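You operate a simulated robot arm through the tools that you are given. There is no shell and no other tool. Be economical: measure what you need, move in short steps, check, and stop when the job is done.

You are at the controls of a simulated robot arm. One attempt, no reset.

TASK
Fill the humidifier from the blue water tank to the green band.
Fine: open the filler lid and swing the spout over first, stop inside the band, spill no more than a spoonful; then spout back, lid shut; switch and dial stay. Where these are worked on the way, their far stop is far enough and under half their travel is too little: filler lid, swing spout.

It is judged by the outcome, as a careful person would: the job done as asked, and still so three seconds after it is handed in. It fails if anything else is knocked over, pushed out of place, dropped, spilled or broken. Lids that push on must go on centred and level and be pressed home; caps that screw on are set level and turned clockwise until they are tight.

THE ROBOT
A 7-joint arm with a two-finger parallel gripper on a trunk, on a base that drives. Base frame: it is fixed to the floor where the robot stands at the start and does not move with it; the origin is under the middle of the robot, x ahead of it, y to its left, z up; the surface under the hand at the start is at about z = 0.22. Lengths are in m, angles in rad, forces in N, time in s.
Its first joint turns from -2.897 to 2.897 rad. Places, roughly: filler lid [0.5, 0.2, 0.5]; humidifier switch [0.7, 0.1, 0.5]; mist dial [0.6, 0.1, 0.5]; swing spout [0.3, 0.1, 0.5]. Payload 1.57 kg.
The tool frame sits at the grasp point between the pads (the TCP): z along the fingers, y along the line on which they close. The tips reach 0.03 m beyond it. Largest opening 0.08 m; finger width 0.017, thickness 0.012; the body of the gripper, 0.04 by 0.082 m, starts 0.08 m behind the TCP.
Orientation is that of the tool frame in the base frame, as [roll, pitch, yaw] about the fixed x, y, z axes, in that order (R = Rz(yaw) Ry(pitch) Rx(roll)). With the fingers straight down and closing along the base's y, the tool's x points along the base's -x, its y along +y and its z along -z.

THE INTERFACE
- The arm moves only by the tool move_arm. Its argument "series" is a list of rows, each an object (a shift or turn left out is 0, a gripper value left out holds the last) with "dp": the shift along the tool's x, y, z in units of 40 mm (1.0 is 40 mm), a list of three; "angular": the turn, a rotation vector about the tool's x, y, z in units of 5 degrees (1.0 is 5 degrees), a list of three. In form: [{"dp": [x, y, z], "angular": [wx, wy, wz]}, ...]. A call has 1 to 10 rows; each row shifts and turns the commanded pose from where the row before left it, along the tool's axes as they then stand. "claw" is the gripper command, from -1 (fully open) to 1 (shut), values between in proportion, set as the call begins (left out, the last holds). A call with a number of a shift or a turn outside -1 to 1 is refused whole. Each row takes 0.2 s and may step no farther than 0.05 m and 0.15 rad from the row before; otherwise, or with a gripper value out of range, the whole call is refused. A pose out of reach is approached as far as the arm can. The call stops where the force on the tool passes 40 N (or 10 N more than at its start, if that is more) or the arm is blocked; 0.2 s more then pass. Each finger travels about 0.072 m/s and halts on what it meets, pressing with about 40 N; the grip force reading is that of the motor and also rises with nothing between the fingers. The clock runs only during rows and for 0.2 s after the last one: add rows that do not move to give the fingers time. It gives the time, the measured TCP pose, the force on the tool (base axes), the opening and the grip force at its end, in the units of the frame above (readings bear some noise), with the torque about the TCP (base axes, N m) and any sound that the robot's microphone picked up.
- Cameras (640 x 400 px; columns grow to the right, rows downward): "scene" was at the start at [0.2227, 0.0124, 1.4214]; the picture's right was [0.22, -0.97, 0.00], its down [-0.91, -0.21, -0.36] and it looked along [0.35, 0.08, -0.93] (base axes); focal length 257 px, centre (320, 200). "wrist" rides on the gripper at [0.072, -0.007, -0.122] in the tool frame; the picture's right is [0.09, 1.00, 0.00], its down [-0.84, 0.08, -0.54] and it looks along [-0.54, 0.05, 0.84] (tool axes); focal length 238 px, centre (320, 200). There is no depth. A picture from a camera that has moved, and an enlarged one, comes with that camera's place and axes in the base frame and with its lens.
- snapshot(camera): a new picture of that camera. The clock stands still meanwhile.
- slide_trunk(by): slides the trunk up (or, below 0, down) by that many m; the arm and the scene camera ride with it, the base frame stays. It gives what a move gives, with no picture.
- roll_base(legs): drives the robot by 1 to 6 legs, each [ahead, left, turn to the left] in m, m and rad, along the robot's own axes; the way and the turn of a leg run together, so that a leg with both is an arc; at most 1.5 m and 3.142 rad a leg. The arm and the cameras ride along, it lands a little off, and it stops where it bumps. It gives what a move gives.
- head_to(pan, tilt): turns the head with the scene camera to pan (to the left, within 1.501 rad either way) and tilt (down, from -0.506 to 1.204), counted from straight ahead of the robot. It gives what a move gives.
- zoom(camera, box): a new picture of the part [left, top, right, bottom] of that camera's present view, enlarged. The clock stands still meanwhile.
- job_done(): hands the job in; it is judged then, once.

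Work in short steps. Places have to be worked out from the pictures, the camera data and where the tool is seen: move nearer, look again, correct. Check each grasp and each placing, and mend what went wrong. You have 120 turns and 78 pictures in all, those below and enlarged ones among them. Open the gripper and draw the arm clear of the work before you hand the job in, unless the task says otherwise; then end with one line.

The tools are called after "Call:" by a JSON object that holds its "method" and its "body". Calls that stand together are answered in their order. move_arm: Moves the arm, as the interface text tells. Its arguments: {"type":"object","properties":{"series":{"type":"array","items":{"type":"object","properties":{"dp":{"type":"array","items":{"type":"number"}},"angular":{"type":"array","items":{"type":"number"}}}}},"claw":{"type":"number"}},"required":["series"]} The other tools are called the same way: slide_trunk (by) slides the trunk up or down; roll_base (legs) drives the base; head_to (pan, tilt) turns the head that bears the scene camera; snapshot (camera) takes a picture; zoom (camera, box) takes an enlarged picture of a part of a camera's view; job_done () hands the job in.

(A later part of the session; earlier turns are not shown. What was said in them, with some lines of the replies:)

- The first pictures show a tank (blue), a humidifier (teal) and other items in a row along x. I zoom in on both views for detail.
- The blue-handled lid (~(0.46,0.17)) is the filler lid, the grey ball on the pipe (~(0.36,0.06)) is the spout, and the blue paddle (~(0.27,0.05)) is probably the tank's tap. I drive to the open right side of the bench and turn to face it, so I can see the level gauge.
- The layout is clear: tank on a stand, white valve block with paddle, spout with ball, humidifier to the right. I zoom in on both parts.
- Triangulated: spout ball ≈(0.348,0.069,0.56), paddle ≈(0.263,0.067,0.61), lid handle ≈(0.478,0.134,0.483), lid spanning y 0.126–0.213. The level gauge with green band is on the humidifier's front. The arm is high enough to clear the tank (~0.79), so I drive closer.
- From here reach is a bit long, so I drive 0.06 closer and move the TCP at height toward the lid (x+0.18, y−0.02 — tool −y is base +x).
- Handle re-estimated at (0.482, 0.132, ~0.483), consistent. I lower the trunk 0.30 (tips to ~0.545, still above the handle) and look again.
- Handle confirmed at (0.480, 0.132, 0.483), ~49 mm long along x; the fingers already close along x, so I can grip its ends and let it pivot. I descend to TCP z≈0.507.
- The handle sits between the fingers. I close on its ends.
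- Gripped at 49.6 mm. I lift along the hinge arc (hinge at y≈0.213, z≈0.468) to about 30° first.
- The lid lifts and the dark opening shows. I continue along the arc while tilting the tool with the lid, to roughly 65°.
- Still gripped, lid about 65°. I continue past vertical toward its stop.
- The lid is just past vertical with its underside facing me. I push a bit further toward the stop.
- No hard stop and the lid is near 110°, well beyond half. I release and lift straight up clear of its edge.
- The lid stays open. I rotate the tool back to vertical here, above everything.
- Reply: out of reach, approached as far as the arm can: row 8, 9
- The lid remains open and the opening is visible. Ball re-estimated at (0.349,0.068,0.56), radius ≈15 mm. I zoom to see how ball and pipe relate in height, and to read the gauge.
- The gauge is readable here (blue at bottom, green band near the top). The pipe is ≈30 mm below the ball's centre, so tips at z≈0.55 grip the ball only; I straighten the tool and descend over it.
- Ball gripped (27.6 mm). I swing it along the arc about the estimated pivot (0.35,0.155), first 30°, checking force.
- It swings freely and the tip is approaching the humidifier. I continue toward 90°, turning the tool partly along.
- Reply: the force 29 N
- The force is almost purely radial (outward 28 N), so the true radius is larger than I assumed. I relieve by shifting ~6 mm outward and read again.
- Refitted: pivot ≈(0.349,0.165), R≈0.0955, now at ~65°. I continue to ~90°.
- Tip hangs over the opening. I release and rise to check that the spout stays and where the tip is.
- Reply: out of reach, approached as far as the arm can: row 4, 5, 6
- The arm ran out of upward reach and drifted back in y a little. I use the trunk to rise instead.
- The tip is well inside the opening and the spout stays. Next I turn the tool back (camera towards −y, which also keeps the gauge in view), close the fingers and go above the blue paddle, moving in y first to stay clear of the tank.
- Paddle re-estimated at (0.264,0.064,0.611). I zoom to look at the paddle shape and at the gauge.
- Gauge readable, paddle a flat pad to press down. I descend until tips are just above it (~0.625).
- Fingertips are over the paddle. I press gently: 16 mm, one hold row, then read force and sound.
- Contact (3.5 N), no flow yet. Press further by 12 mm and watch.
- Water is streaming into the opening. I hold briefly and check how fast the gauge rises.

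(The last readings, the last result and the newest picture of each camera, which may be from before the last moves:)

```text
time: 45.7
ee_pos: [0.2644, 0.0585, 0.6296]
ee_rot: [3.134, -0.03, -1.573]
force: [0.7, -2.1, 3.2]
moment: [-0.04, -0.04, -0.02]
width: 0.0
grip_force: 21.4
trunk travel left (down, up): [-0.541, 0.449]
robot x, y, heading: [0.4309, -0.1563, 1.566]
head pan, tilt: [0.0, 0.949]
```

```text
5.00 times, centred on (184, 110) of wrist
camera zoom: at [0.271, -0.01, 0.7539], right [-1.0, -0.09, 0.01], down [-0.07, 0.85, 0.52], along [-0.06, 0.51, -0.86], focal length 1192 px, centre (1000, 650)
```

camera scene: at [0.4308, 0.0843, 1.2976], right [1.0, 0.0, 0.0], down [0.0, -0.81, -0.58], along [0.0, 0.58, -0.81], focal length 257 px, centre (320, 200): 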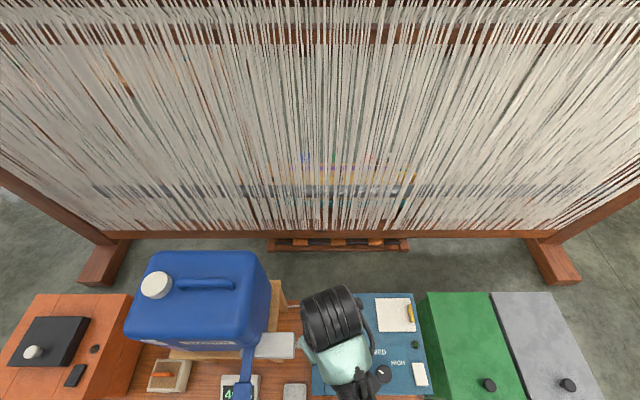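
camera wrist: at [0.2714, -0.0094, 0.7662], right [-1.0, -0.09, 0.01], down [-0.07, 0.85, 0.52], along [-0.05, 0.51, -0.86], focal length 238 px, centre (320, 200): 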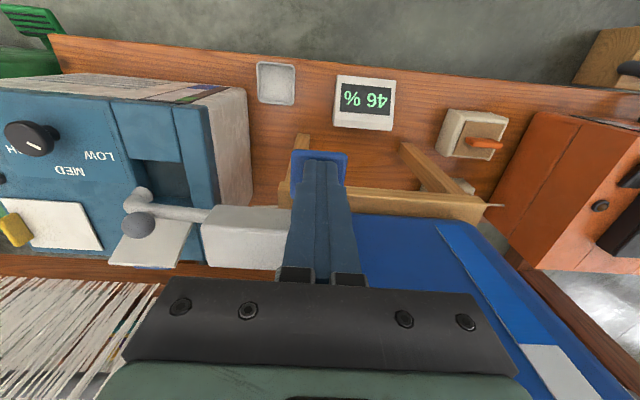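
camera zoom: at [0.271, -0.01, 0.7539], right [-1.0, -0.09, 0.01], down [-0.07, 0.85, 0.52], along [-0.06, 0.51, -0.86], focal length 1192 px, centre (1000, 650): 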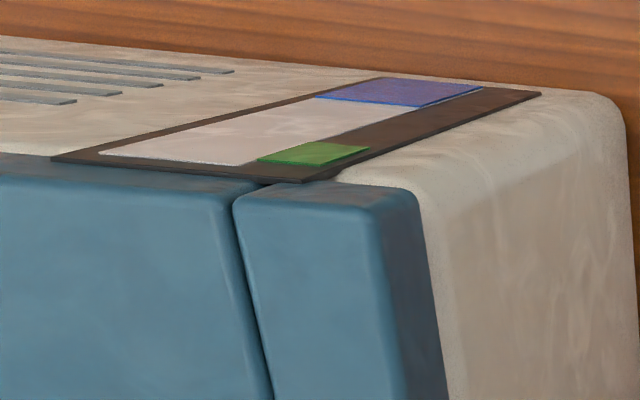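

Very readable: the fill line meets the column edge at x≈415 px and the green band spans x≈298 to 258. I hold another second to get the rate.

Call:
{"method": "move_arm", "body": {"series": [{}, {}, {}, {}, {}]}}

Call:
{"method": "zoom", "body": {"camera": "wrist", "box": [120, 70, 248, 150]}}

```text
time: 46.9
ee_pos: [0.2653, 0.0584, 0.63]
ee_rot: [3.134, -0.031, -1.572]
force: [1.1, -2.1, 3.7]
moment: [-0.04, -0.01, 0.02]
width: 0.0
grip_force: 21.9
trunk travel left (down, up): [-0.541, 0.449]
robot x, y, heading: [0.4314, -0.1587, 1.571]
head pan, tilt: [0.0, 0.949]
```

```text
5.00 times, centred on (184, 110) of wrist
camera zoom: at [0.271, -0.01, 0.7539], right [-1.0, -0.09, 0.01], down [-0.07, 0.85, 0.52], along [-0.06, 0.51, -0.86], focal length 1192 px, centre (1000, 650)
```

zoom: 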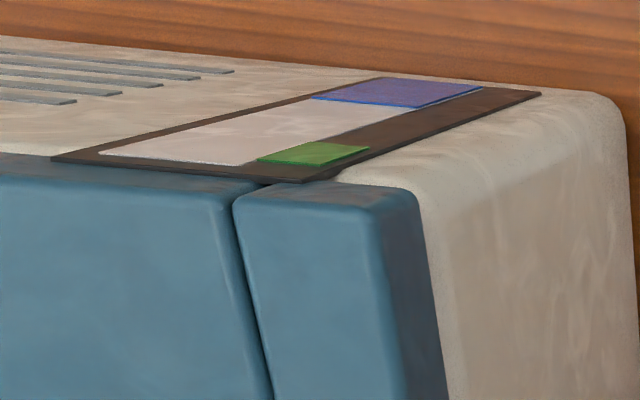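

Rate ≈7 px/s, with ~130 px to go. I hold 10 rows three times, then check.

Call:
{"method": "move_arm", "body": {"series": [{}, {}, {}, {}, {}, {}, {}, {}, {}, {}]}}

Call:
{"method": "move_arm", "body": {"series": [{}, {}, {}, {}, {}, {}, {}, {}, {}, {}]}}

Call:
{"method": "move_arm", "body": {"series": [{}, {}, {}, {}, {}, {}, {}, {}, {}, {}]}}

Call:
{"method": "zoom", "body": {"camera": "wrist", "box": [120, 70, 248, 150]}}

```text
time: 49.1
ee_pos: [0.2652, 0.0585, 0.6291]
ee_rot: [3.135, -0.029, -1.573]
force: [0.5, -0.9, 2.7]
moment: [-0.03, -0.01, 0.03]
width: 0.0002
grip_force: 21.0
trunk travel left (down, up): [-0.541, 0.449]
robot x, y, heading: [0.4328, -0.1575, 1.565]
head pan, tilt: [0.0, 0.949]
```

```text
time: 51.3
ee_pos: [0.2642, 0.0596, 0.6294]
ee_rot: [3.136, -0.031, -1.573]
force: [0.0, -1.0, 3.0]
moment: [-0.02, 0.0, 0.02]
width: 0.0
grip_force: 21.5
trunk travel left (down, up): [-0.541, 0.449]
robot x, y, heading: [0.4331, -0.1564, 1.573]
head pan, tilt: [0.0, 0.949]
```

```text
time: 53.5
ee_pos: [0.2633, 0.0593, 0.6295]
ee_rot: [3.136, -0.03, -1.573]
force: [-0.4, -0.8, 3.5]
moment: [0.0, 0.01, 0.0]
width: 0.0
grip_force: 21.4
trunk travel left (down, up): [-0.541, 0.449]
robot x, y, heading: [0.434, -0.1592, 1.571]
head pan, tilt: [0.0, 0.949]
```

```text
5.00 times, centred on (184, 110) of wrist
camera zoom: at [0.271, -0.01, 0.7539], right [-1.0, -0.09, 0.01], down [-0.07, 0.85, 0.52], along [-0.05, 0.51, -0.86], focal length 1192 px, centre (1000, 650)
```

zoom: 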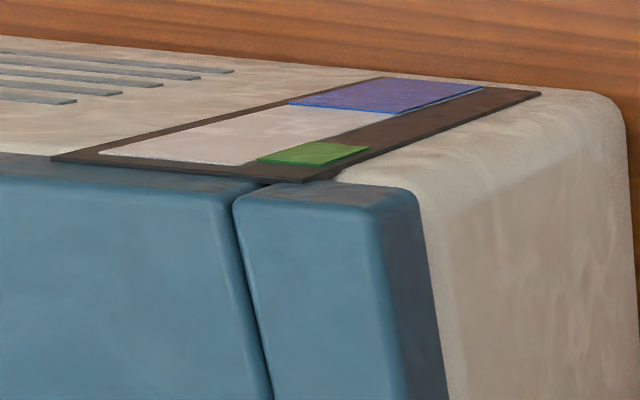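

Slow: ~24 px in 6.6 s. I press the paddle another 10 mm for more flow and watch the rate.

Call:
{"method": "move_arm", "body": {"series": [{"dp": [0, 0, 0.12]}, {"dp": [0, 0, 0.12]}, {}, {}, {}, {}, {}, {}, {}, {}]}}

Call:
{"method": "zoom", "body": {"camera": "wrist", "box": [80, 70, 240, 170]}}

```text
time: 55.7
ee_pos: [0.2635, 0.0586, 0.6202]
ee_rot: [3.135, -0.027, -1.573]
force: [1.0, -0.1, 3.4]
moment: [0.01, -0.01, 0.0]
width: 0.0
grip_force: 21.4
trunk travel left (down, up): [-0.541, 0.449]
robot x, y, heading: [0.4277, -0.1584, 1.57]
head pan, tilt: [0.0, 0.949]
```

```text
4.00 times, centred on (160, 120) of wrist
camera zoom: at [0.2707, -0.0103, 0.7448], right [-1.0, -0.09, 0.01], down [-0.07, 0.85, 0.52], along [-0.05, 0.51, -0.86], focal length 953 px, centre (960, 520)
```

zoom: 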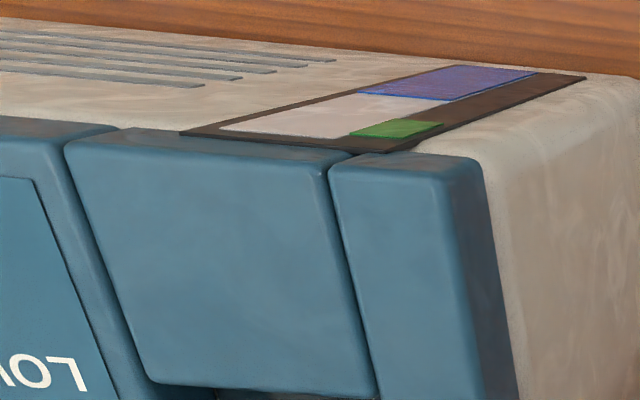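

Slightly faster (~2.5 % of the way per second), roughly 40–50 % remaining. Hold three more calls and check.

Call:
{"method": "move_arm", "body": {"series": [{}, {}, {}, {}, {}, {}, {}, {}, {}, {}]}}

Call:
{"method": "move_arm", "body": {"series": [{}, {}, {}, {}, {}, {}, {}, {}, {}, {}]}}

Call:
{"method": "move_arm", "body": {"series": [{}, {}, {}, {}, {}, {}, {}, {}, {}, {}]}}

Call:
{"method": "zoom", "body": {"camera": "wrist", "box": [120, 70, 248, 150]}}

```text
time: 57.9
ee_pos: [0.2634, 0.0582, 0.6203]
ee_rot: [3.135, -0.03, -1.573]
force: [0.8, -1.3, 4.9]
moment: [-0.01, -0.06, -0.03]
width: 0.0004
grip_force: 21.7
trunk travel left (down, up): [-0.541, 0.449]
robot x, y, heading: [0.4308, -0.1572, 1.566]
head pan, tilt: [0.0, 0.949]
```

```text
time: 60.1
ee_pos: [0.2639, 0.0585, 0.6202]
ee_rot: [3.136, -0.029, -1.573]
force: [1.0, -2.0, 3.8]
moment: [0.0, -0.05, 0.02]
width: 0.0001
grip_force: 21.2
trunk travel left (down, up): [-0.541, 0.449]
robot x, y, heading: [0.433, -0.1585, 1.569]
head pan, tilt: [0.0, 0.949]
```

```text
time: 62.3
ee_pos: [0.2635, 0.0583, 0.6198]
ee_rot: [3.135, -0.028, -1.573]
force: [0.5, -2.1, 3.0]
moment: [-0.02, -0.02, 0.01]
width: 0.0
grip_force: 21.4
trunk travel left (down, up): [-0.541, 0.449]
robot x, y, heading: [0.4317, -0.1557, 1.57]
head pan, tilt: [0.0, 0.949]
```

```text
5.00 times, centred on (184, 110) of wrist
camera zoom: at [0.2706, -0.0103, 0.7448], right [-1.0, -0.09, 0.01], down [-0.07, 0.85, 0.52], along [-0.06, 0.51, -0.86], focal length 1192 px, centre (1000, 650)
```

zoom: 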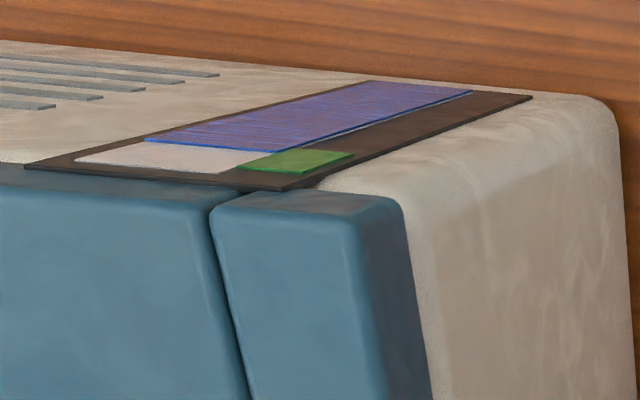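

The fill line is just entering the green band (x≈268 against 280→238) at ~16 px/s. One more short hold row, then lift off quickly.

Call:
{"method": "move_arm", "body": {"series": [{}, {"dp": [0, 0, -1]}, {"dp": [0, 0, -0.5]}, {}]}}

Call:
{"method": "zoom", "body": {"camera": "wrist", "box": [120, 70, 248, 150]}}

Call:
{"method": "snapshot", "body": {"camera": "wrist"}}

```text
time: 63.3
ee_pos: [0.2616, 0.0609, 0.6803]
ee_rot: [3.134, -0.03, -1.571]
force: [-1.6, -0.4, -0.7]
moment: [-0.01, 0.0, 0.0]
width: 0.0003
grip_force: 21.1
trunk travel left (down, up): [-0.541, 0.449]
robot x, y, heading: [0.4335, -0.1589, 1.572]
head pan, tilt: [0.0, 0.949]
```

```text
5.00 times, centred on (184, 110) of wrist
camera zoom: at [0.2708, -0.0084, 0.8048], right [-1.0, -0.09, 0.01], down [-0.07, 0.85, 0.52], along [-0.05, 0.51, -0.86], focal length 1192 px, centre (1000, 650)
```

zoom: 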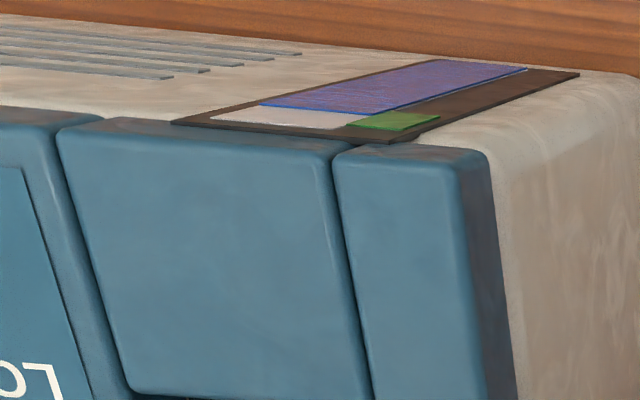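

```text
33 pictures are left
camera wrist: at [0.2708, -0.0084, 0.8048], right [-1.0, -0.09, 0.01], down [-0.07, 0.85, 0.52], along [-0.05, 0.51, -0.86], focal length 238 px, centre (320, 200)
```

wrist: 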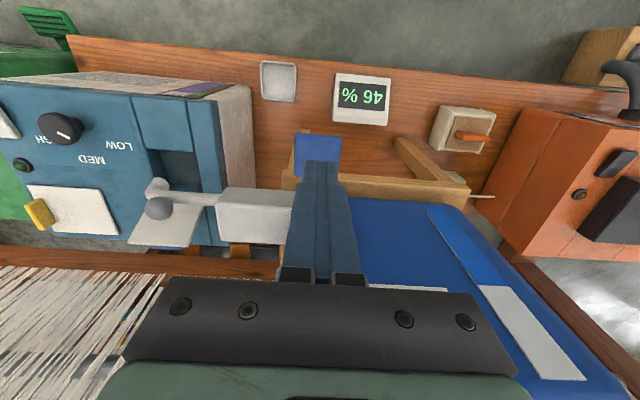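

The paddle sprang back. For an accurate reading I move the camera in front of the gauge (y back first, then x).

Call:
{"method": "move_arm", "body": {"series": [{"dp": [0.9, 0, 0]}, {"dp": [0.9, 0, 0]}, {"dp": [0.9, -0.8, 0]}, {"dp": [0.2, -0.9, 0]}, {"dp": [0, -0.9, 0]}, {"dp": [0, -0.9, 0]}, {}]}}

Call:
{"method": "snapshot", "body": {"camera": "wrist"}}

```text
time: 64.9
ee_pos: [0.4025, -0.0566, 0.683]
ee_rot: [3.134, -0.031, -1.572]
force: [0.6, -1.4, -0.4]
moment: [-0.01, -0.01, -0.02]
width: 0.0
grip_force: 21.3
trunk travel left (down, up): [-0.541, 0.449]
robot x, y, heading: [0.4316, -0.1585, 1.569]
head pan, tilt: [0.0, 0.949]
```

```text
32 pictures are left
camera wrist: at [0.4106, -0.1254, 0.8075], right [-1.0, -0.09, 0.01], down [-0.07, 0.85, 0.52], along [-0.06, 0.51, -0.86], focal length 238 px, centre (320, 200)
```

wrist: 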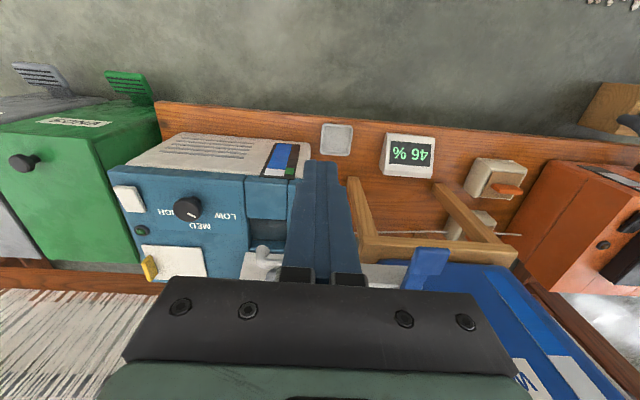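

Call:
{"method": "zoom", "body": {"camera": "wrist", "box": [250, 135, 314, 175]}}

```text
10.00 times, centred on (282, 155) of wrist
camera zoom: at [0.4106, -0.1254, 0.8075], right [-1.0, -0.09, 0.01], down [-0.07, 0.85, 0.52], along [-0.06, 0.51, -0.86], focal length 2384 px, centre (700, 650)
```

zoom: 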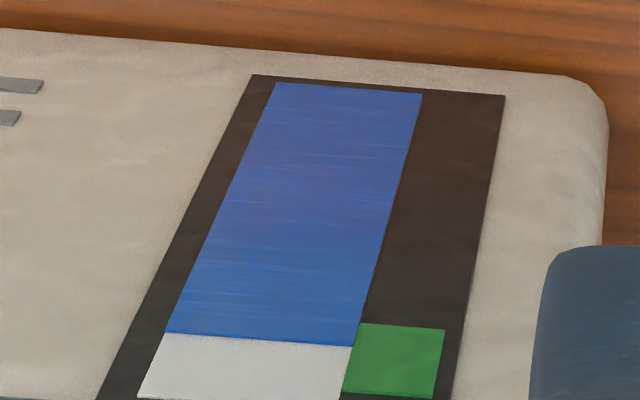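

Level is inside the green band (about a third up into it). Now to return the spout: I move above the ball with the gripper opening.

Call:
{"method": "move_arm", "body": {"claw": -0.1, "series": [{"dp": [-0.9, -0.25, 0]}, {"dp": [-0.9, -0.25, 0]}, {"dp": [-0.9, -0.25, 0]}, {"dp": [-0.9, -0.25, 0]}, {"dp": [-0.9, 0, 0]}, {"dp": [-0.5, 0, 0]}, {}]}}

Call:
{"method": "snapshot", "body": {"camera": "wrist"}}

```text
time: 66.5
ee_pos: [0.4446, 0.1442, 0.6764]
ee_rot: [3.135, -0.031, -1.572]
force: [-0.1, 0.2, 0.0]
moment: [0.01, 0.0, 0.02]
width: 0.0439
grip_force: 0.1
trunk travel left (down, up): [-0.541, 0.449]
robot x, y, heading: [0.4289, -0.1576, 1.567]
head pan, tilt: [0.0, 0.949]
```

```text
30 pictures are left
camera wrist: at [0.4512, 0.0749, 0.8011], right [-1.0, -0.09, 0.01], down [-0.07, 0.85, 0.52], along [-0.05, 0.51, -0.86], focal length 238 px, centre (320, 200)
```

wrist: 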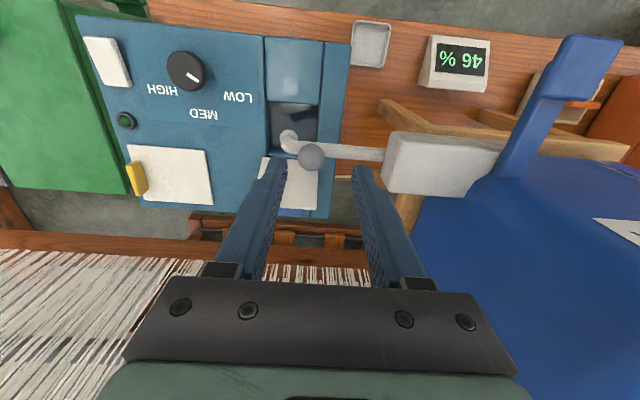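

Ball at ≈(0.447,0.166). I descend onto it with tips just above the pipe and grip.

Call:
{"method": "move_arm", "body": {"claw": -0.4, "series": [{"dp": [-0.4, -0.1, 0.4]}, {"dp": [-0.2, 0, 0.6]}, {"dp": [0, 0, 0.6]}, {"dp": [0, 0, 0.6]}, {"dp": [0, 0, 0.18]}, {}]}}

Call:
{"method": "snapshot", "body": {"camera": "wrist"}}

```text
time: 67.9
ee_pos: [0.4469, 0.1658, 0.5795]
ee_rot: [3.136, -0.03, -1.572]
force: [0.6, -0.7, -0.1]
moment: [-0.03, -0.01, 0.02]
width: 0.0561
grip_force: 0.0
trunk travel left (down, up): [-0.541, 0.449]
robot x, y, heading: [0.4314, -0.1546, 1.569]
head pan, tilt: [0.0, 0.949]
```

```text
29 pictures are left
camera wrist: at [0.4552, 0.0961, 0.7051], right [-1.0, -0.09, 0.01], down [-0.07, 0.85, 0.52], along [-0.05, 0.51, -0.86], focal length 238 px, centre (320, 200)
```

wrist: 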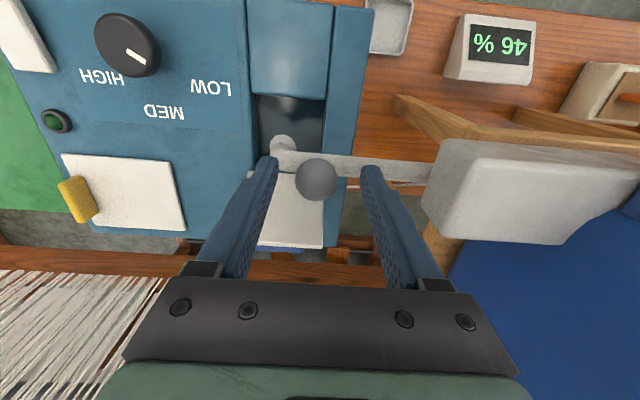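

Ball centred between the fingers. Grip it and swing back the first 40°.

Call:
{"method": "move_arm", "body": {"claw": 1, "series": [{}, {}, {}, {}]}}

Call:
{"method": "move_arm", "body": {"series": [{"dp": [0.415, 0.0375, 0]}, {"dp": [0.4025, 0.1075, 0]}, {"dp": [0.3775, 0.175, 0]}, {"dp": [0.3425, 0.24, 0]}, {}]}}

```text
time: 68.9
ee_pos: [0.4498, 0.1628, 0.5805]
ee_rot: [3.136, -0.031, -1.575]
force: [13.0, 0.7, -2.2]
moment: [0.15, -0.52, -0.14]
width: 0.0269
grip_force: 37.6
trunk travel left (down, up): [-0.541, 0.449]
robot x, y, heading: [0.431, -0.1589, 1.566]
head pan, tilt: [0.0, 0.949]
```

```text
time: 70.1
ee_pos: [0.4281, 0.0999, 0.5808]
ee_rot: [-3.139, -0.04, -1.578]
force: [22.8, -15.4, -10.6]
moment: [-0.3, -0.25, -0.44]
width: 0.0266
grip_force: 37.8
trunk travel left (down, up): [-0.541, 0.449]
robot x, y, heading: [0.4315, -0.1608, 1.563]
head pan, tilt: [0.0, 0.949]
```

Again an outward radial pull; I shift outward a few mm and continue on a slightly larger arc.

Call:
{"method": "move_arm", "body": {"series": [{"dp": [0.1, -0.075, 0]}, {"dp": [0.2625, 0.35, 0]}, {"dp": [0.225, 0.375, 0]}, {}]}}

Call:
{"method": "snapshot", "body": {"camera": "wrist"}}

```text
time: 71.1
ee_pos: [0.4025, 0.0736, 0.5825]
ee_rot: [-3.141, -0.047, -1.576]
force: [22.7, -28.3, 4.0]
moment: [0.01, -0.41, -0.64]
width: 0.0256
grip_force: 37.1
trunk travel left (down, up): [-0.541, 0.449]
robot x, y, heading: [0.4316, -0.1588, 1.565]
head pan, tilt: [0.0, 0.949]
```

```text
28 pictures are left
camera wrist: at [0.4083, 0.0065, 0.7075], right [-1.0, -0.09, 0.0], down [-0.07, 0.86, 0.5], along [-0.05, 0.5, -0.86], focal length 238 px, centre (320, 200)
```

wrist: 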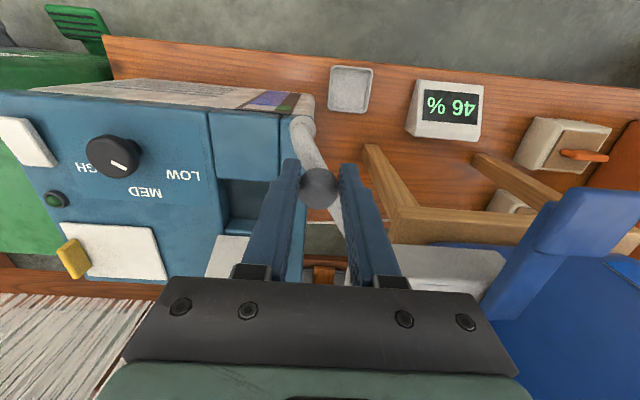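

The ball sits ~7 mm off in y within the pads, which explains the strain. I release, re-centre on the ball and regrip.

Call:
{"method": "move_arm", "body": {"claw": -0.2, "series": [{}, {}, {}]}}

Call:
{"method": "snapshot", "body": {"camera": "wrist"}}

```text
time: 71.9
ee_pos: [0.3992, 0.0805, 0.5825]
ee_rot: [3.132, -0.03, -1.572]
force: [-0.4, -0.4, 0.5]
moment: [-0.01, -0.01, 0.02]
width: 0.048
grip_force: 0.1
trunk travel left (down, up): [-0.541, 0.449]
robot x, y, heading: [0.4287, -0.1578, 1.567]
head pan, tilt: [0.0, 0.949]
```

```text
27 pictures are left
camera wrist: at [0.4059, 0.0111, 0.7074], right [-1.0, -0.09, 0.01], down [-0.07, 0.85, 0.52], along [-0.06, 0.52, -0.86], focal length 238 px, centre (320, 200)
```

wrist: 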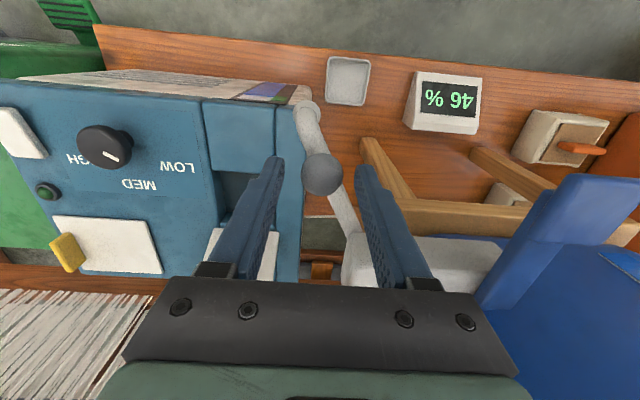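

Now centred (ball ≈(0.397,0.080), ~29° left). Regrip and finish the swing.

Call:
{"method": "move_arm", "body": {"claw": 1, "series": [{}, {}, {}, {"dp": [0.17, 0.3875, 0]}, {"dp": [0.105, 0.405, 0]}, {"dp": [0.03, 0.42, 0]}, {}]}}

Call:
{"method": "snapshot", "body": {"camera": "wrist"}}

```text
time: 73.5
ee_pos: [0.3507, 0.0661, 0.5823]
ee_rot: [3.135, -0.036, -1.572]
force: [4.2, -5.5, -8.6]
moment: [-0.35, -0.63, -0.42]
width: 0.0277
grip_force: 38.3
trunk travel left (down, up): [-0.541, 0.449]
robot x, y, heading: [0.4353, -0.1546, 1.569]
head pan, tilt: [0.0, 0.949]
```

```text
26 pictures are left
camera wrist: at [0.3573, -0.0019, 0.7081], right [-1.0, -0.09, 0.01], down [-0.07, 0.85, 0.51], along [-0.05, 0.51, -0.86], focal length 238 px, centre (320, 200)
```

wrist: 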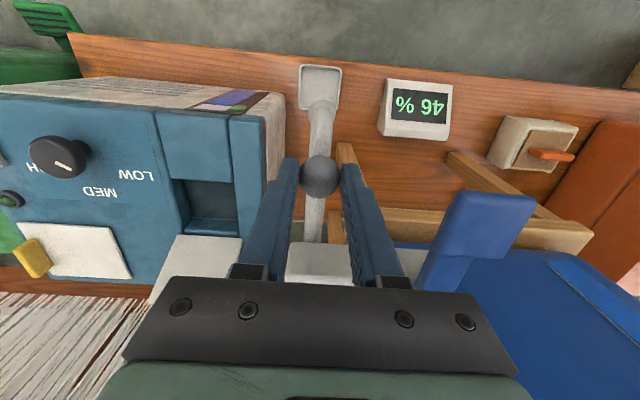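

The spout is back over the tray as at the start. A small extra nudge to make sure it's on its stop, then release and rise.

Call:
{"method": "move_arm", "body": {"series": [{"dp": [0, 0.1, 0]}, {}]}}

Call:
{"method": "move_arm", "body": {"claw": -0.3, "series": [{}, {}, {}, {"dp": [0, 0, -0.6]}, {"dp": [0, 0, -0.8]}, {"dp": [0, 0, -0.8]}, {}]}}

Call:
{"method": "snapshot", "body": {"camera": "wrist"}}

```text
time: 74.1
ee_pos: [0.3494, 0.0659, 0.583]
ee_rot: [-3.14, -0.033, -1.577]
force: [20.4, -9.9, -8.9]
moment: [0.04, -0.79, -0.09]
width: 0.0277
grip_force: 38.0
trunk travel left (down, up): [-0.541, 0.449]
robot x, y, heading: [0.4317, -0.1595, 1.57]
head pan, tilt: [0.0, 0.949]
```

```text
time: 75.7
ee_pos: [0.3474, 0.0709, 0.6723]
ee_rot: [3.134, -0.03, -1.571]
force: [0.7, 0.8, -0.3]
moment: [-0.02, 0.04, 0.04]
width: 0.0518
grip_force: 0.0
trunk travel left (down, up): [-0.541, 0.449]
robot x, y, heading: [0.4289, -0.1612, 1.571]
head pan, tilt: [0.0, 0.949]
```

```text
25 pictures are left
camera wrist: at [0.3549, 0.0017, 0.7973], right [-1.0, -0.09, 0.01], down [-0.07, 0.85, 0.52], along [-0.05, 0.51, -0.86], focal length 238 px, centre (320, 200)
```

wrist: 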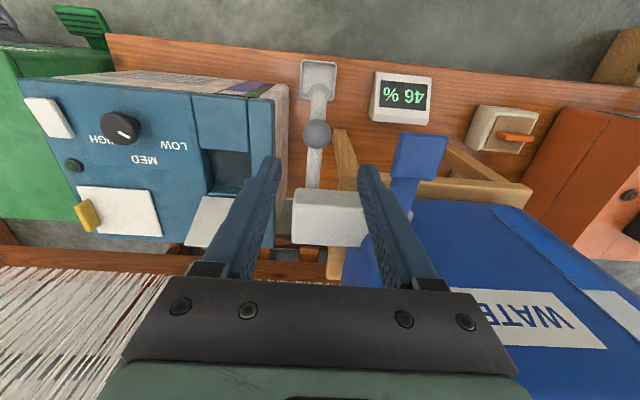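

The spout is on its stop (20 N) and stays. Now the lid: I open fully, go over to x=0.48 and tilt the tool 45° as it was when I released the handle.

Call:
{"method": "move_arm", "body": {"claw": -1, "series": [{"dp": [0, -0.85, -0.2]}, {"dp": [-0.3, -0.85, 0]}, {"dp": [-0.3, -0.85, 0]}, {"dp": [-0.3, -0.77, 0]}, {}]}}

Call:
{"method": "move_arm", "body": {"series": [{"angular": [0, -1, 0]}, {"angular": [0, -1, 0]}, {"angular": [0, -1, 0]}, {"angular": [0, -1, 0]}, {"angular": [0, -1, 0]}, {"angular": [0, -1, 0]}, {"angular": [0, -1, 0]}, {"angular": [0, -1, 0]}, {"angular": [0, -1, 0]}, {"angular": [0, -0.35, 0]}]}}

Call:
{"method": "snapshot", "body": {"camera": "wrist"}}

```text
time: 76.9
ee_pos: [0.48, 0.1065, 0.6779]
ee_rot: [3.134, -0.029, -1.573]
force: [-0.2, 0.5, 0.7]
moment: [0.02, 0.01, -0.01]
width: 0.0802
grip_force: 0.2
trunk travel left (down, up): [-0.541, 0.449]
robot x, y, heading: [0.4351, -0.1616, 1.569]
head pan, tilt: [0.0, 0.949]
```

```text
time: 79.1
ee_pos: [0.4788, 0.1072, 0.6782]
ee_rot: [3.132, 0.787, -1.582]
force: [0.3, 0.0, -0.6]
moment: [-0.01, 0.01, 0.03]
width: 0.0799
grip_force: 0.0
trunk travel left (down, up): [-0.541, 0.449]
robot x, y, heading: [0.4334, -0.1592, 1.567]
head pan, tilt: [0.0, 0.949]
```

```text
24 pictures are left
camera wrist: at [0.4866, -0.0309, 0.7138], right [-1.0, -0.06, -0.06], down [-0.07, 0.21, 0.98], along [-0.05, 0.98, -0.21], focal length 238 px, centre (320, 200)
```

wrist: 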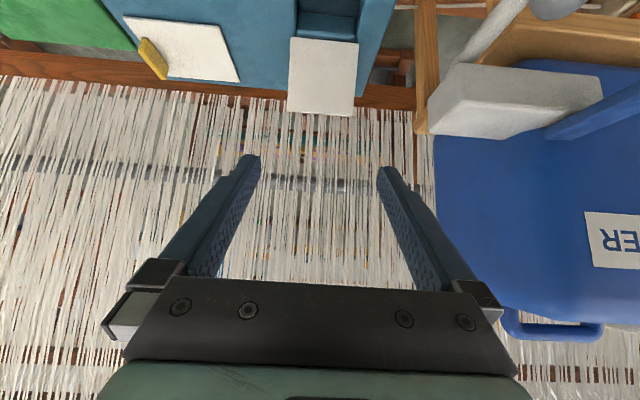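

The lid stands just past vertical (edge ≈(0.226,0.552)). I'll close the fingers and use them, tilted 45°, to sweep the handle forward and down from behind. First: over and behind it.

Call:
{"method": "move_arm", "body": {"claw": 1, "series": [{"dp": [-0.477, 0, 0.477]}, {"dp": [-0.477, 0, 0.477]}, {"dp": [-0.477, 0, 0.477]}, {"dp": [-0.477, 0, 0.477]}, {"dp": [-0.477, 0, 0.477]}, {"dp": [0.59, 0, 0.59]}, {"dp": [0.59, 0, 0.59]}, {}]}}

Call:
{"method": "snapshot", "body": {"camera": "wrist"}}

```text
time: 80.9
ee_pos: [0.4797, 0.2421, 0.6107]
ee_rot: [3.132, 0.785, -1.58]
force: [0.3, -0.9, 0.1]
moment: [-0.05, -0.04, 0.02]
width: 0.0
grip_force: 21.6
trunk travel left (down, up): [-0.541, 0.449]
robot x, y, heading: [0.4308, -0.161, 1.566]
head pan, tilt: [0.0, 0.949]
```

```text
23 pictures are left
camera wrist: at [0.4863, 0.1047, 0.6465], right [-1.0, -0.06, -0.06], down [-0.07, 0.21, 0.98], along [-0.05, 0.98, -0.21], focal length 238 px, centre (320, 200)
```

wrist: 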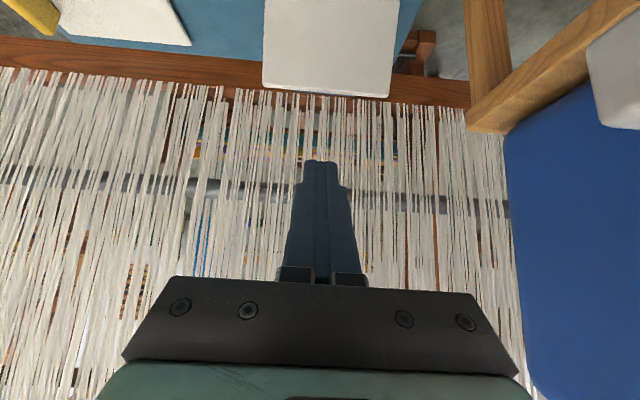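

Combining views, the lid's edge is actually at ≈(0.274,0.522): it fell back to its far stop (~138°), so a steeper finger behind the handle is needed. I test whether the arm reaches y≈0.30 with the tool nearer vertical.

Call:
{"method": "move_arm", "body": {"series": [{"dp": [-0.51, 0, 0.51]}, {"dp": [-0.51, 0, 0.51]}, {"angular": [0, 1, 0]}, {"angular": [0, 1, 0]}, {"angular": [0, 1, 0]}, {"angular": [0, 1, 0]}, {"angular": [0, 1, 0]}, {"angular": [0, 1, 0]}, {}]}}

Call:
{"method": "snapshot", "body": {"camera": "wrist"}}

Call:
{"method": "snapshot", "body": {"camera": "scene"}}

```text
time: 82.9
ee_pos: [0.481, 0.3002, 0.6104]
ee_rot: [3.134, 0.259, -1.577]
force: [0.3, 0.6, 0.2]
moment: [0.03, 0.0, -0.02]
width: 0.0
grip_force: 21.6
trunk travel left (down, up): [-0.541, 0.449]
robot x, y, heading: [0.4297, -0.159, 1.568]
head pan, tilt: [0.0, 0.949]
```

```text
22 pictures are left
camera wrist: at [0.4867, 0.1979, 0.7109], right [-1.0, -0.09, -0.02], down [-0.07, 0.67, 0.74], along [-0.05, 0.74, -0.67], focal length 238 px, centre (320, 200)
```

wrist: 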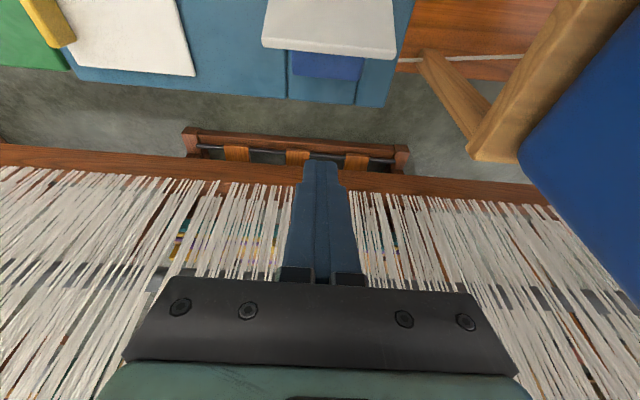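

```text
21 pictures are left
camera scene: at [0.4308, 0.0842, 1.2976], right [1.0, 0.0, 0.0], down [0.0, -0.81, -0.58], along [0.0, 0.58, -0.81], focal length 257 px, centre (320, 200)
```

scene: 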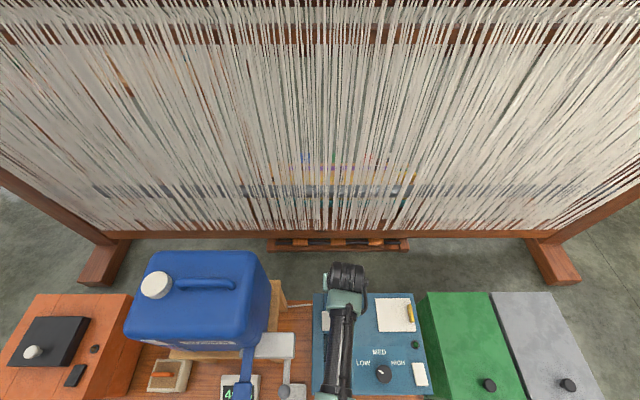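

Reachable. From three views the lid edge is at ≈(0.249,0.539), about 115° open, with handle back face at y≈0.267. I lower the closed fingers behind it and push gently toward −y.

Call:
{"method": "move_arm", "body": {"series": [{"dp": [0.19, 0, 0.7]}, {"dp": [0.19, 0, 0.7]}, {"dp": [0.483, 0, -0.13]}, {"dp": [0.483, 0, -0.13]}, {}]}}

Call:
{"method": "snapshot", "body": {"camera": "wrist"}}

```text
time: 84.1
ee_pos: [0.4789, 0.2581, 0.5526]
ee_rot: [3.135, 0.26, -1.576]
force: [-1.0, 0.9, 0.8]
moment: [0.02, -0.01, 0.02]
width: 0.0
grip_force: 20.9
trunk travel left (down, up): [-0.541, 0.449]
robot x, y, heading: [0.4289, -0.1606, 1.573]
head pan, tilt: [0.0, 0.949]
```

```text
20 pictures are left
camera wrist: at [0.4859, 0.1576, 0.6524], right [-1.0, -0.09, -0.02], down [-0.07, 0.67, 0.74], along [-0.05, 0.74, -0.67], focal length 238 px, centre (320, 200)
```

wrist: 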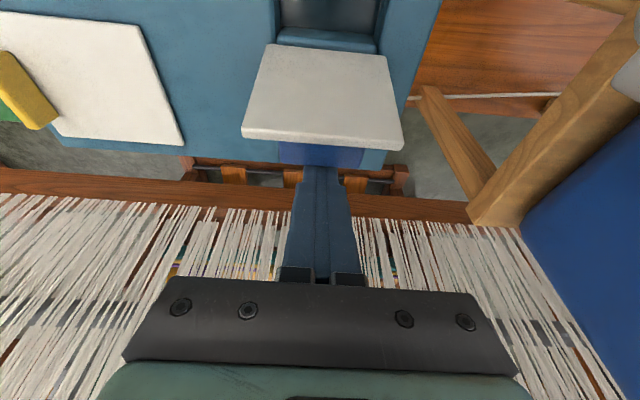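

The finger is right behind the handle. I push on along the arc ~55 mm.

Call:
{"method": "move_arm", "body": {"series": [{"dp": [0.457, 0, -0.227]}, {"dp": [0.457, 0, -0.227]}, {"dp": [0.4, 0, -0.15]}, {}]}}

Call:
{"method": "snapshot", "body": {"camera": "wrist"}}

```text
time: 85.1
ee_pos: [0.4787, 0.202, 0.5619]
ee_rot: [3.133, 0.262, -1.575]
force: [-1.0, 1.0, -0.1]
moment: [-0.03, -0.02, 0.01]
width: 0.0001
grip_force: 21.1
trunk travel left (down, up): [-0.541, 0.449]
robot x, y, heading: [0.4303, -0.16, 1.57]
head pan, tilt: [0.0, 0.949]
```

```text
19 pictures are left
camera wrist: at [0.4858, 0.1003, 0.6625], right [-1.0, -0.09, -0.02], down [-0.07, 0.67, 0.74], along [-0.05, 0.74, -0.67], focal length 238 px, centre (320, 200)
```

wrist: 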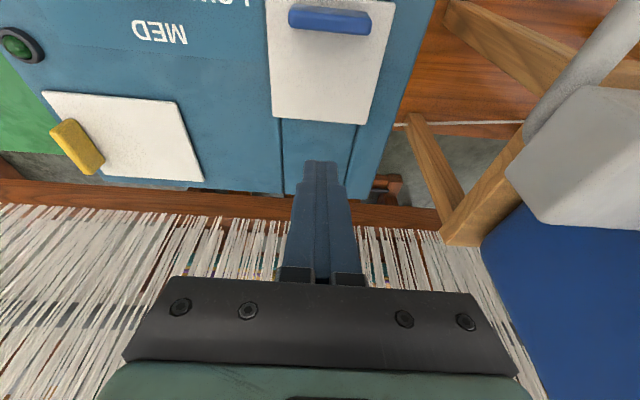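

The lid dropped shut. I move over the handle and press gently to confirm it's home.

Call:
{"method": "move_arm", "body": {"series": [{"dp": [0.94, 0, -0.25]}, {"dp": [0.94, 0, -0.25]}, {"dp": [0.13, 0, 0.48]}, {"dp": [0.07, 0, 0.25]}, {"dp": [0.05, 0, 0.2]}, {"dp": [0.025, 0, 0.1]}, {}]}}

Call:
{"method": "snapshot", "body": {"camera": "wrist"}}

```text
time: 86.7
ee_pos: [0.4782, 0.1251, 0.5207]
ee_rot: [3.136, 0.261, -1.576]
force: [-1.0, -6.2, 9.7]
moment: [-0.06, -0.02, 0.03]
width: 0.0
grip_force: 21.1
trunk travel left (down, up): [-0.541, 0.449]
robot x, y, heading: [0.4353, -0.1605, 1.569]
head pan, tilt: [0.0, 0.949]
```

```text
18 pictures are left
camera wrist: at [0.4851, 0.0222, 0.6206], right [-1.0, -0.09, -0.02], down [-0.07, 0.67, 0.74], along [-0.05, 0.74, -0.67], focal length 238 px, centre (320, 200)
```

wrist: 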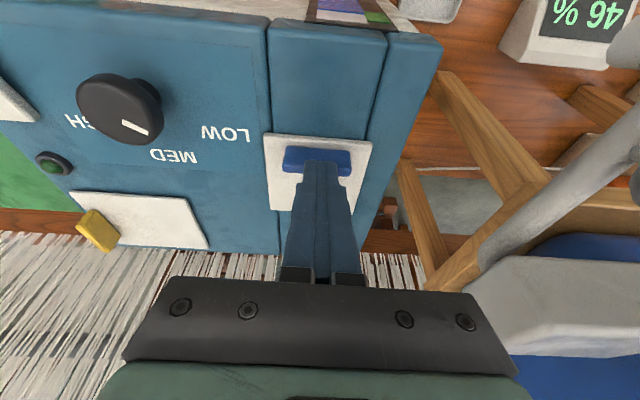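

The lid is flat and home under 10 N. I lift off, retreat, open the gripper, and back the base away for a final look.

Call:
{"method": "move_arm", "body": {"series": [{"dp": [-0.1, 0, -0.7]}, {"dp": [0, 0, -1]}, {"dp": [0, 0, -1]}, {"dp": [0, 0, -1]}, {}]}}

Call:
{"method": "slide_trunk", "body": {"by": 0.2}}

Call:
{"method": "roll_base", "body": {"legs": [[-0.35, 0, 0]]}}

Call:
{"method": "move_arm", "body": {"claw": -1, "series": [{}, {}, {}, {}]}}

Call:
{"method": "snapshot", "body": {"camera": "scene"}}

```text
time: 87.9
ee_pos: [0.4805, 0.0902, 0.6654]
ee_rot: [3.136, 0.264, -1.577]
force: [0.6, 0.0, -0.2]
moment: [0.01, 0.03, 0.0]
width: 0.0
grip_force: 21.4
trunk travel left (down, up): [-0.541, 0.449]
robot x, y, heading: [0.4352, -0.158, 1.57]
head pan, tilt: [0.0, 0.949]
```

```text
time: 90.1
ee_pos: [0.4796, 0.0902, 0.8647]
ee_rot: [3.135, 0.261, -1.576]
force: [0.4, 0.4, 0.1]
moment: [0.01, -0.02, 0.01]
width: 0.0001
grip_force: 21.0
trunk travel left (down, up): [-0.741, 0.249]
robot x, y, heading: [0.433, -0.158, 1.572]
head pan, tilt: [0.0, 0.949]
```

```text
time: 92.4
ee_pos: [0.4791, -0.258, 0.8659]
ee_rot: [3.135, 0.262, -1.577]
force: [0.2, 0.3, 0.0]
moment: [-0.03, 0.0, 0.02]
width: 0.0
grip_force: 21.4
trunk travel left (down, up): [-0.741, 0.249]
robot x, y, heading: [0.4327, -0.5089, 1.567]
head pan, tilt: [0.0, 0.949]
```

```text
time: 93.4
ee_pos: [0.4794, -0.2588, 0.8644]
ee_rot: [3.133, 0.262, -1.577]
force: [0.1, -1.1, 0.0]
moment: [0.01, -0.04, 0.02]
width: 0.0796
grip_force: 0.0
trunk travel left (down, up): [-0.741, 0.249]
robot x, y, heading: [0.4296, -0.5045, 1.568]
head pan, tilt: [0.0, 0.949]
```

```text
17 pictures are left
camera scene: at [0.43, -0.2649, 1.4976], right [1.0, 0.0, 0.0], down [0.0, -0.81, -0.58], along [0.0, 0.58, -0.81], focal length 257 px, centre (320, 200)
```

scene: 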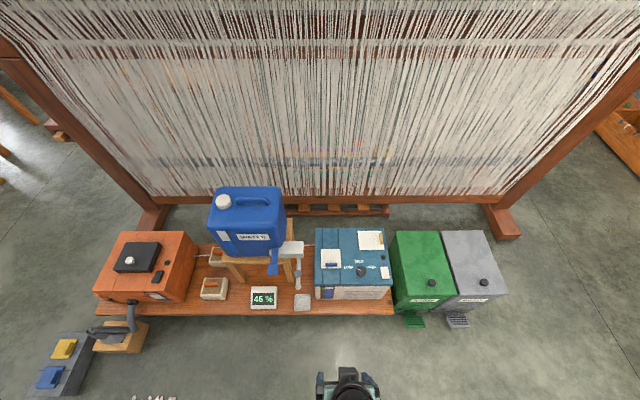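

Call:
{"method": "zoom", "body": {"camera": "scene", "box": [260, 220, 404, 310]}}

Call:
{"method": "zoom", "body": {"camera": "scene", "box": [308, 275, 356, 305]}}

```text
4.44 times, centred on (332, 265) of scene
camera zoom: at [0.43, -0.2649, 1.4976], right [1.0, 0.0, 0.0], down [0.0, -0.81, -0.58], along [0.0, 0.58, -0.81], focal length 1141 px, centre (267, -89)
```

zoom: 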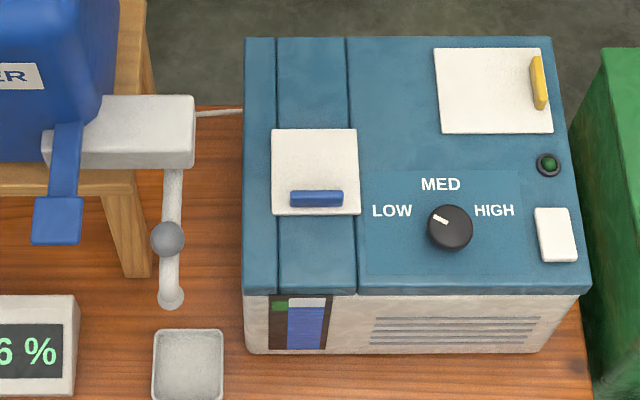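

```text
13.33 times, centred on (332, 290) of scene
camera zoom: at [0.43, -0.2649, 1.4976], right [1.0, 0.0, 0.0], down [0.0, -0.81, -0.58], along [0.0, 0.58, -0.81], focal length 3423 px, centre (160, -1000)
```

zoom: 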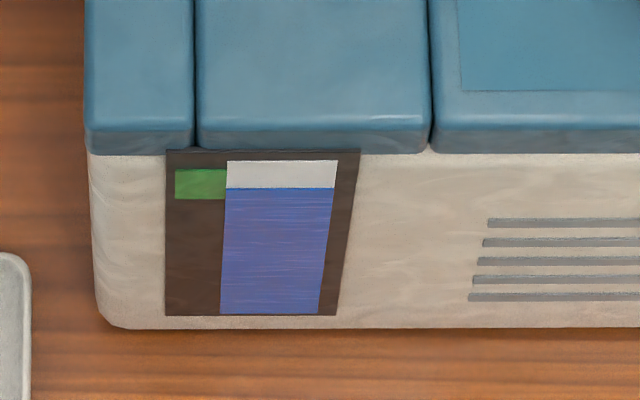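

Level sits inside the green band, the lid is shut, the spout is back over the tray, dial and switch are unchanged, nothing is spilled, and the arm is clear with the gripper open. Handing in.

Call:
{"method": "job_done", "body": {}}

```text
The job is handed in.
```

The humidifier is filled to inside the green band and handed in; the spout is back over its tray, the lid is shut, the switch and dial are unchanged, and I saw no spill.
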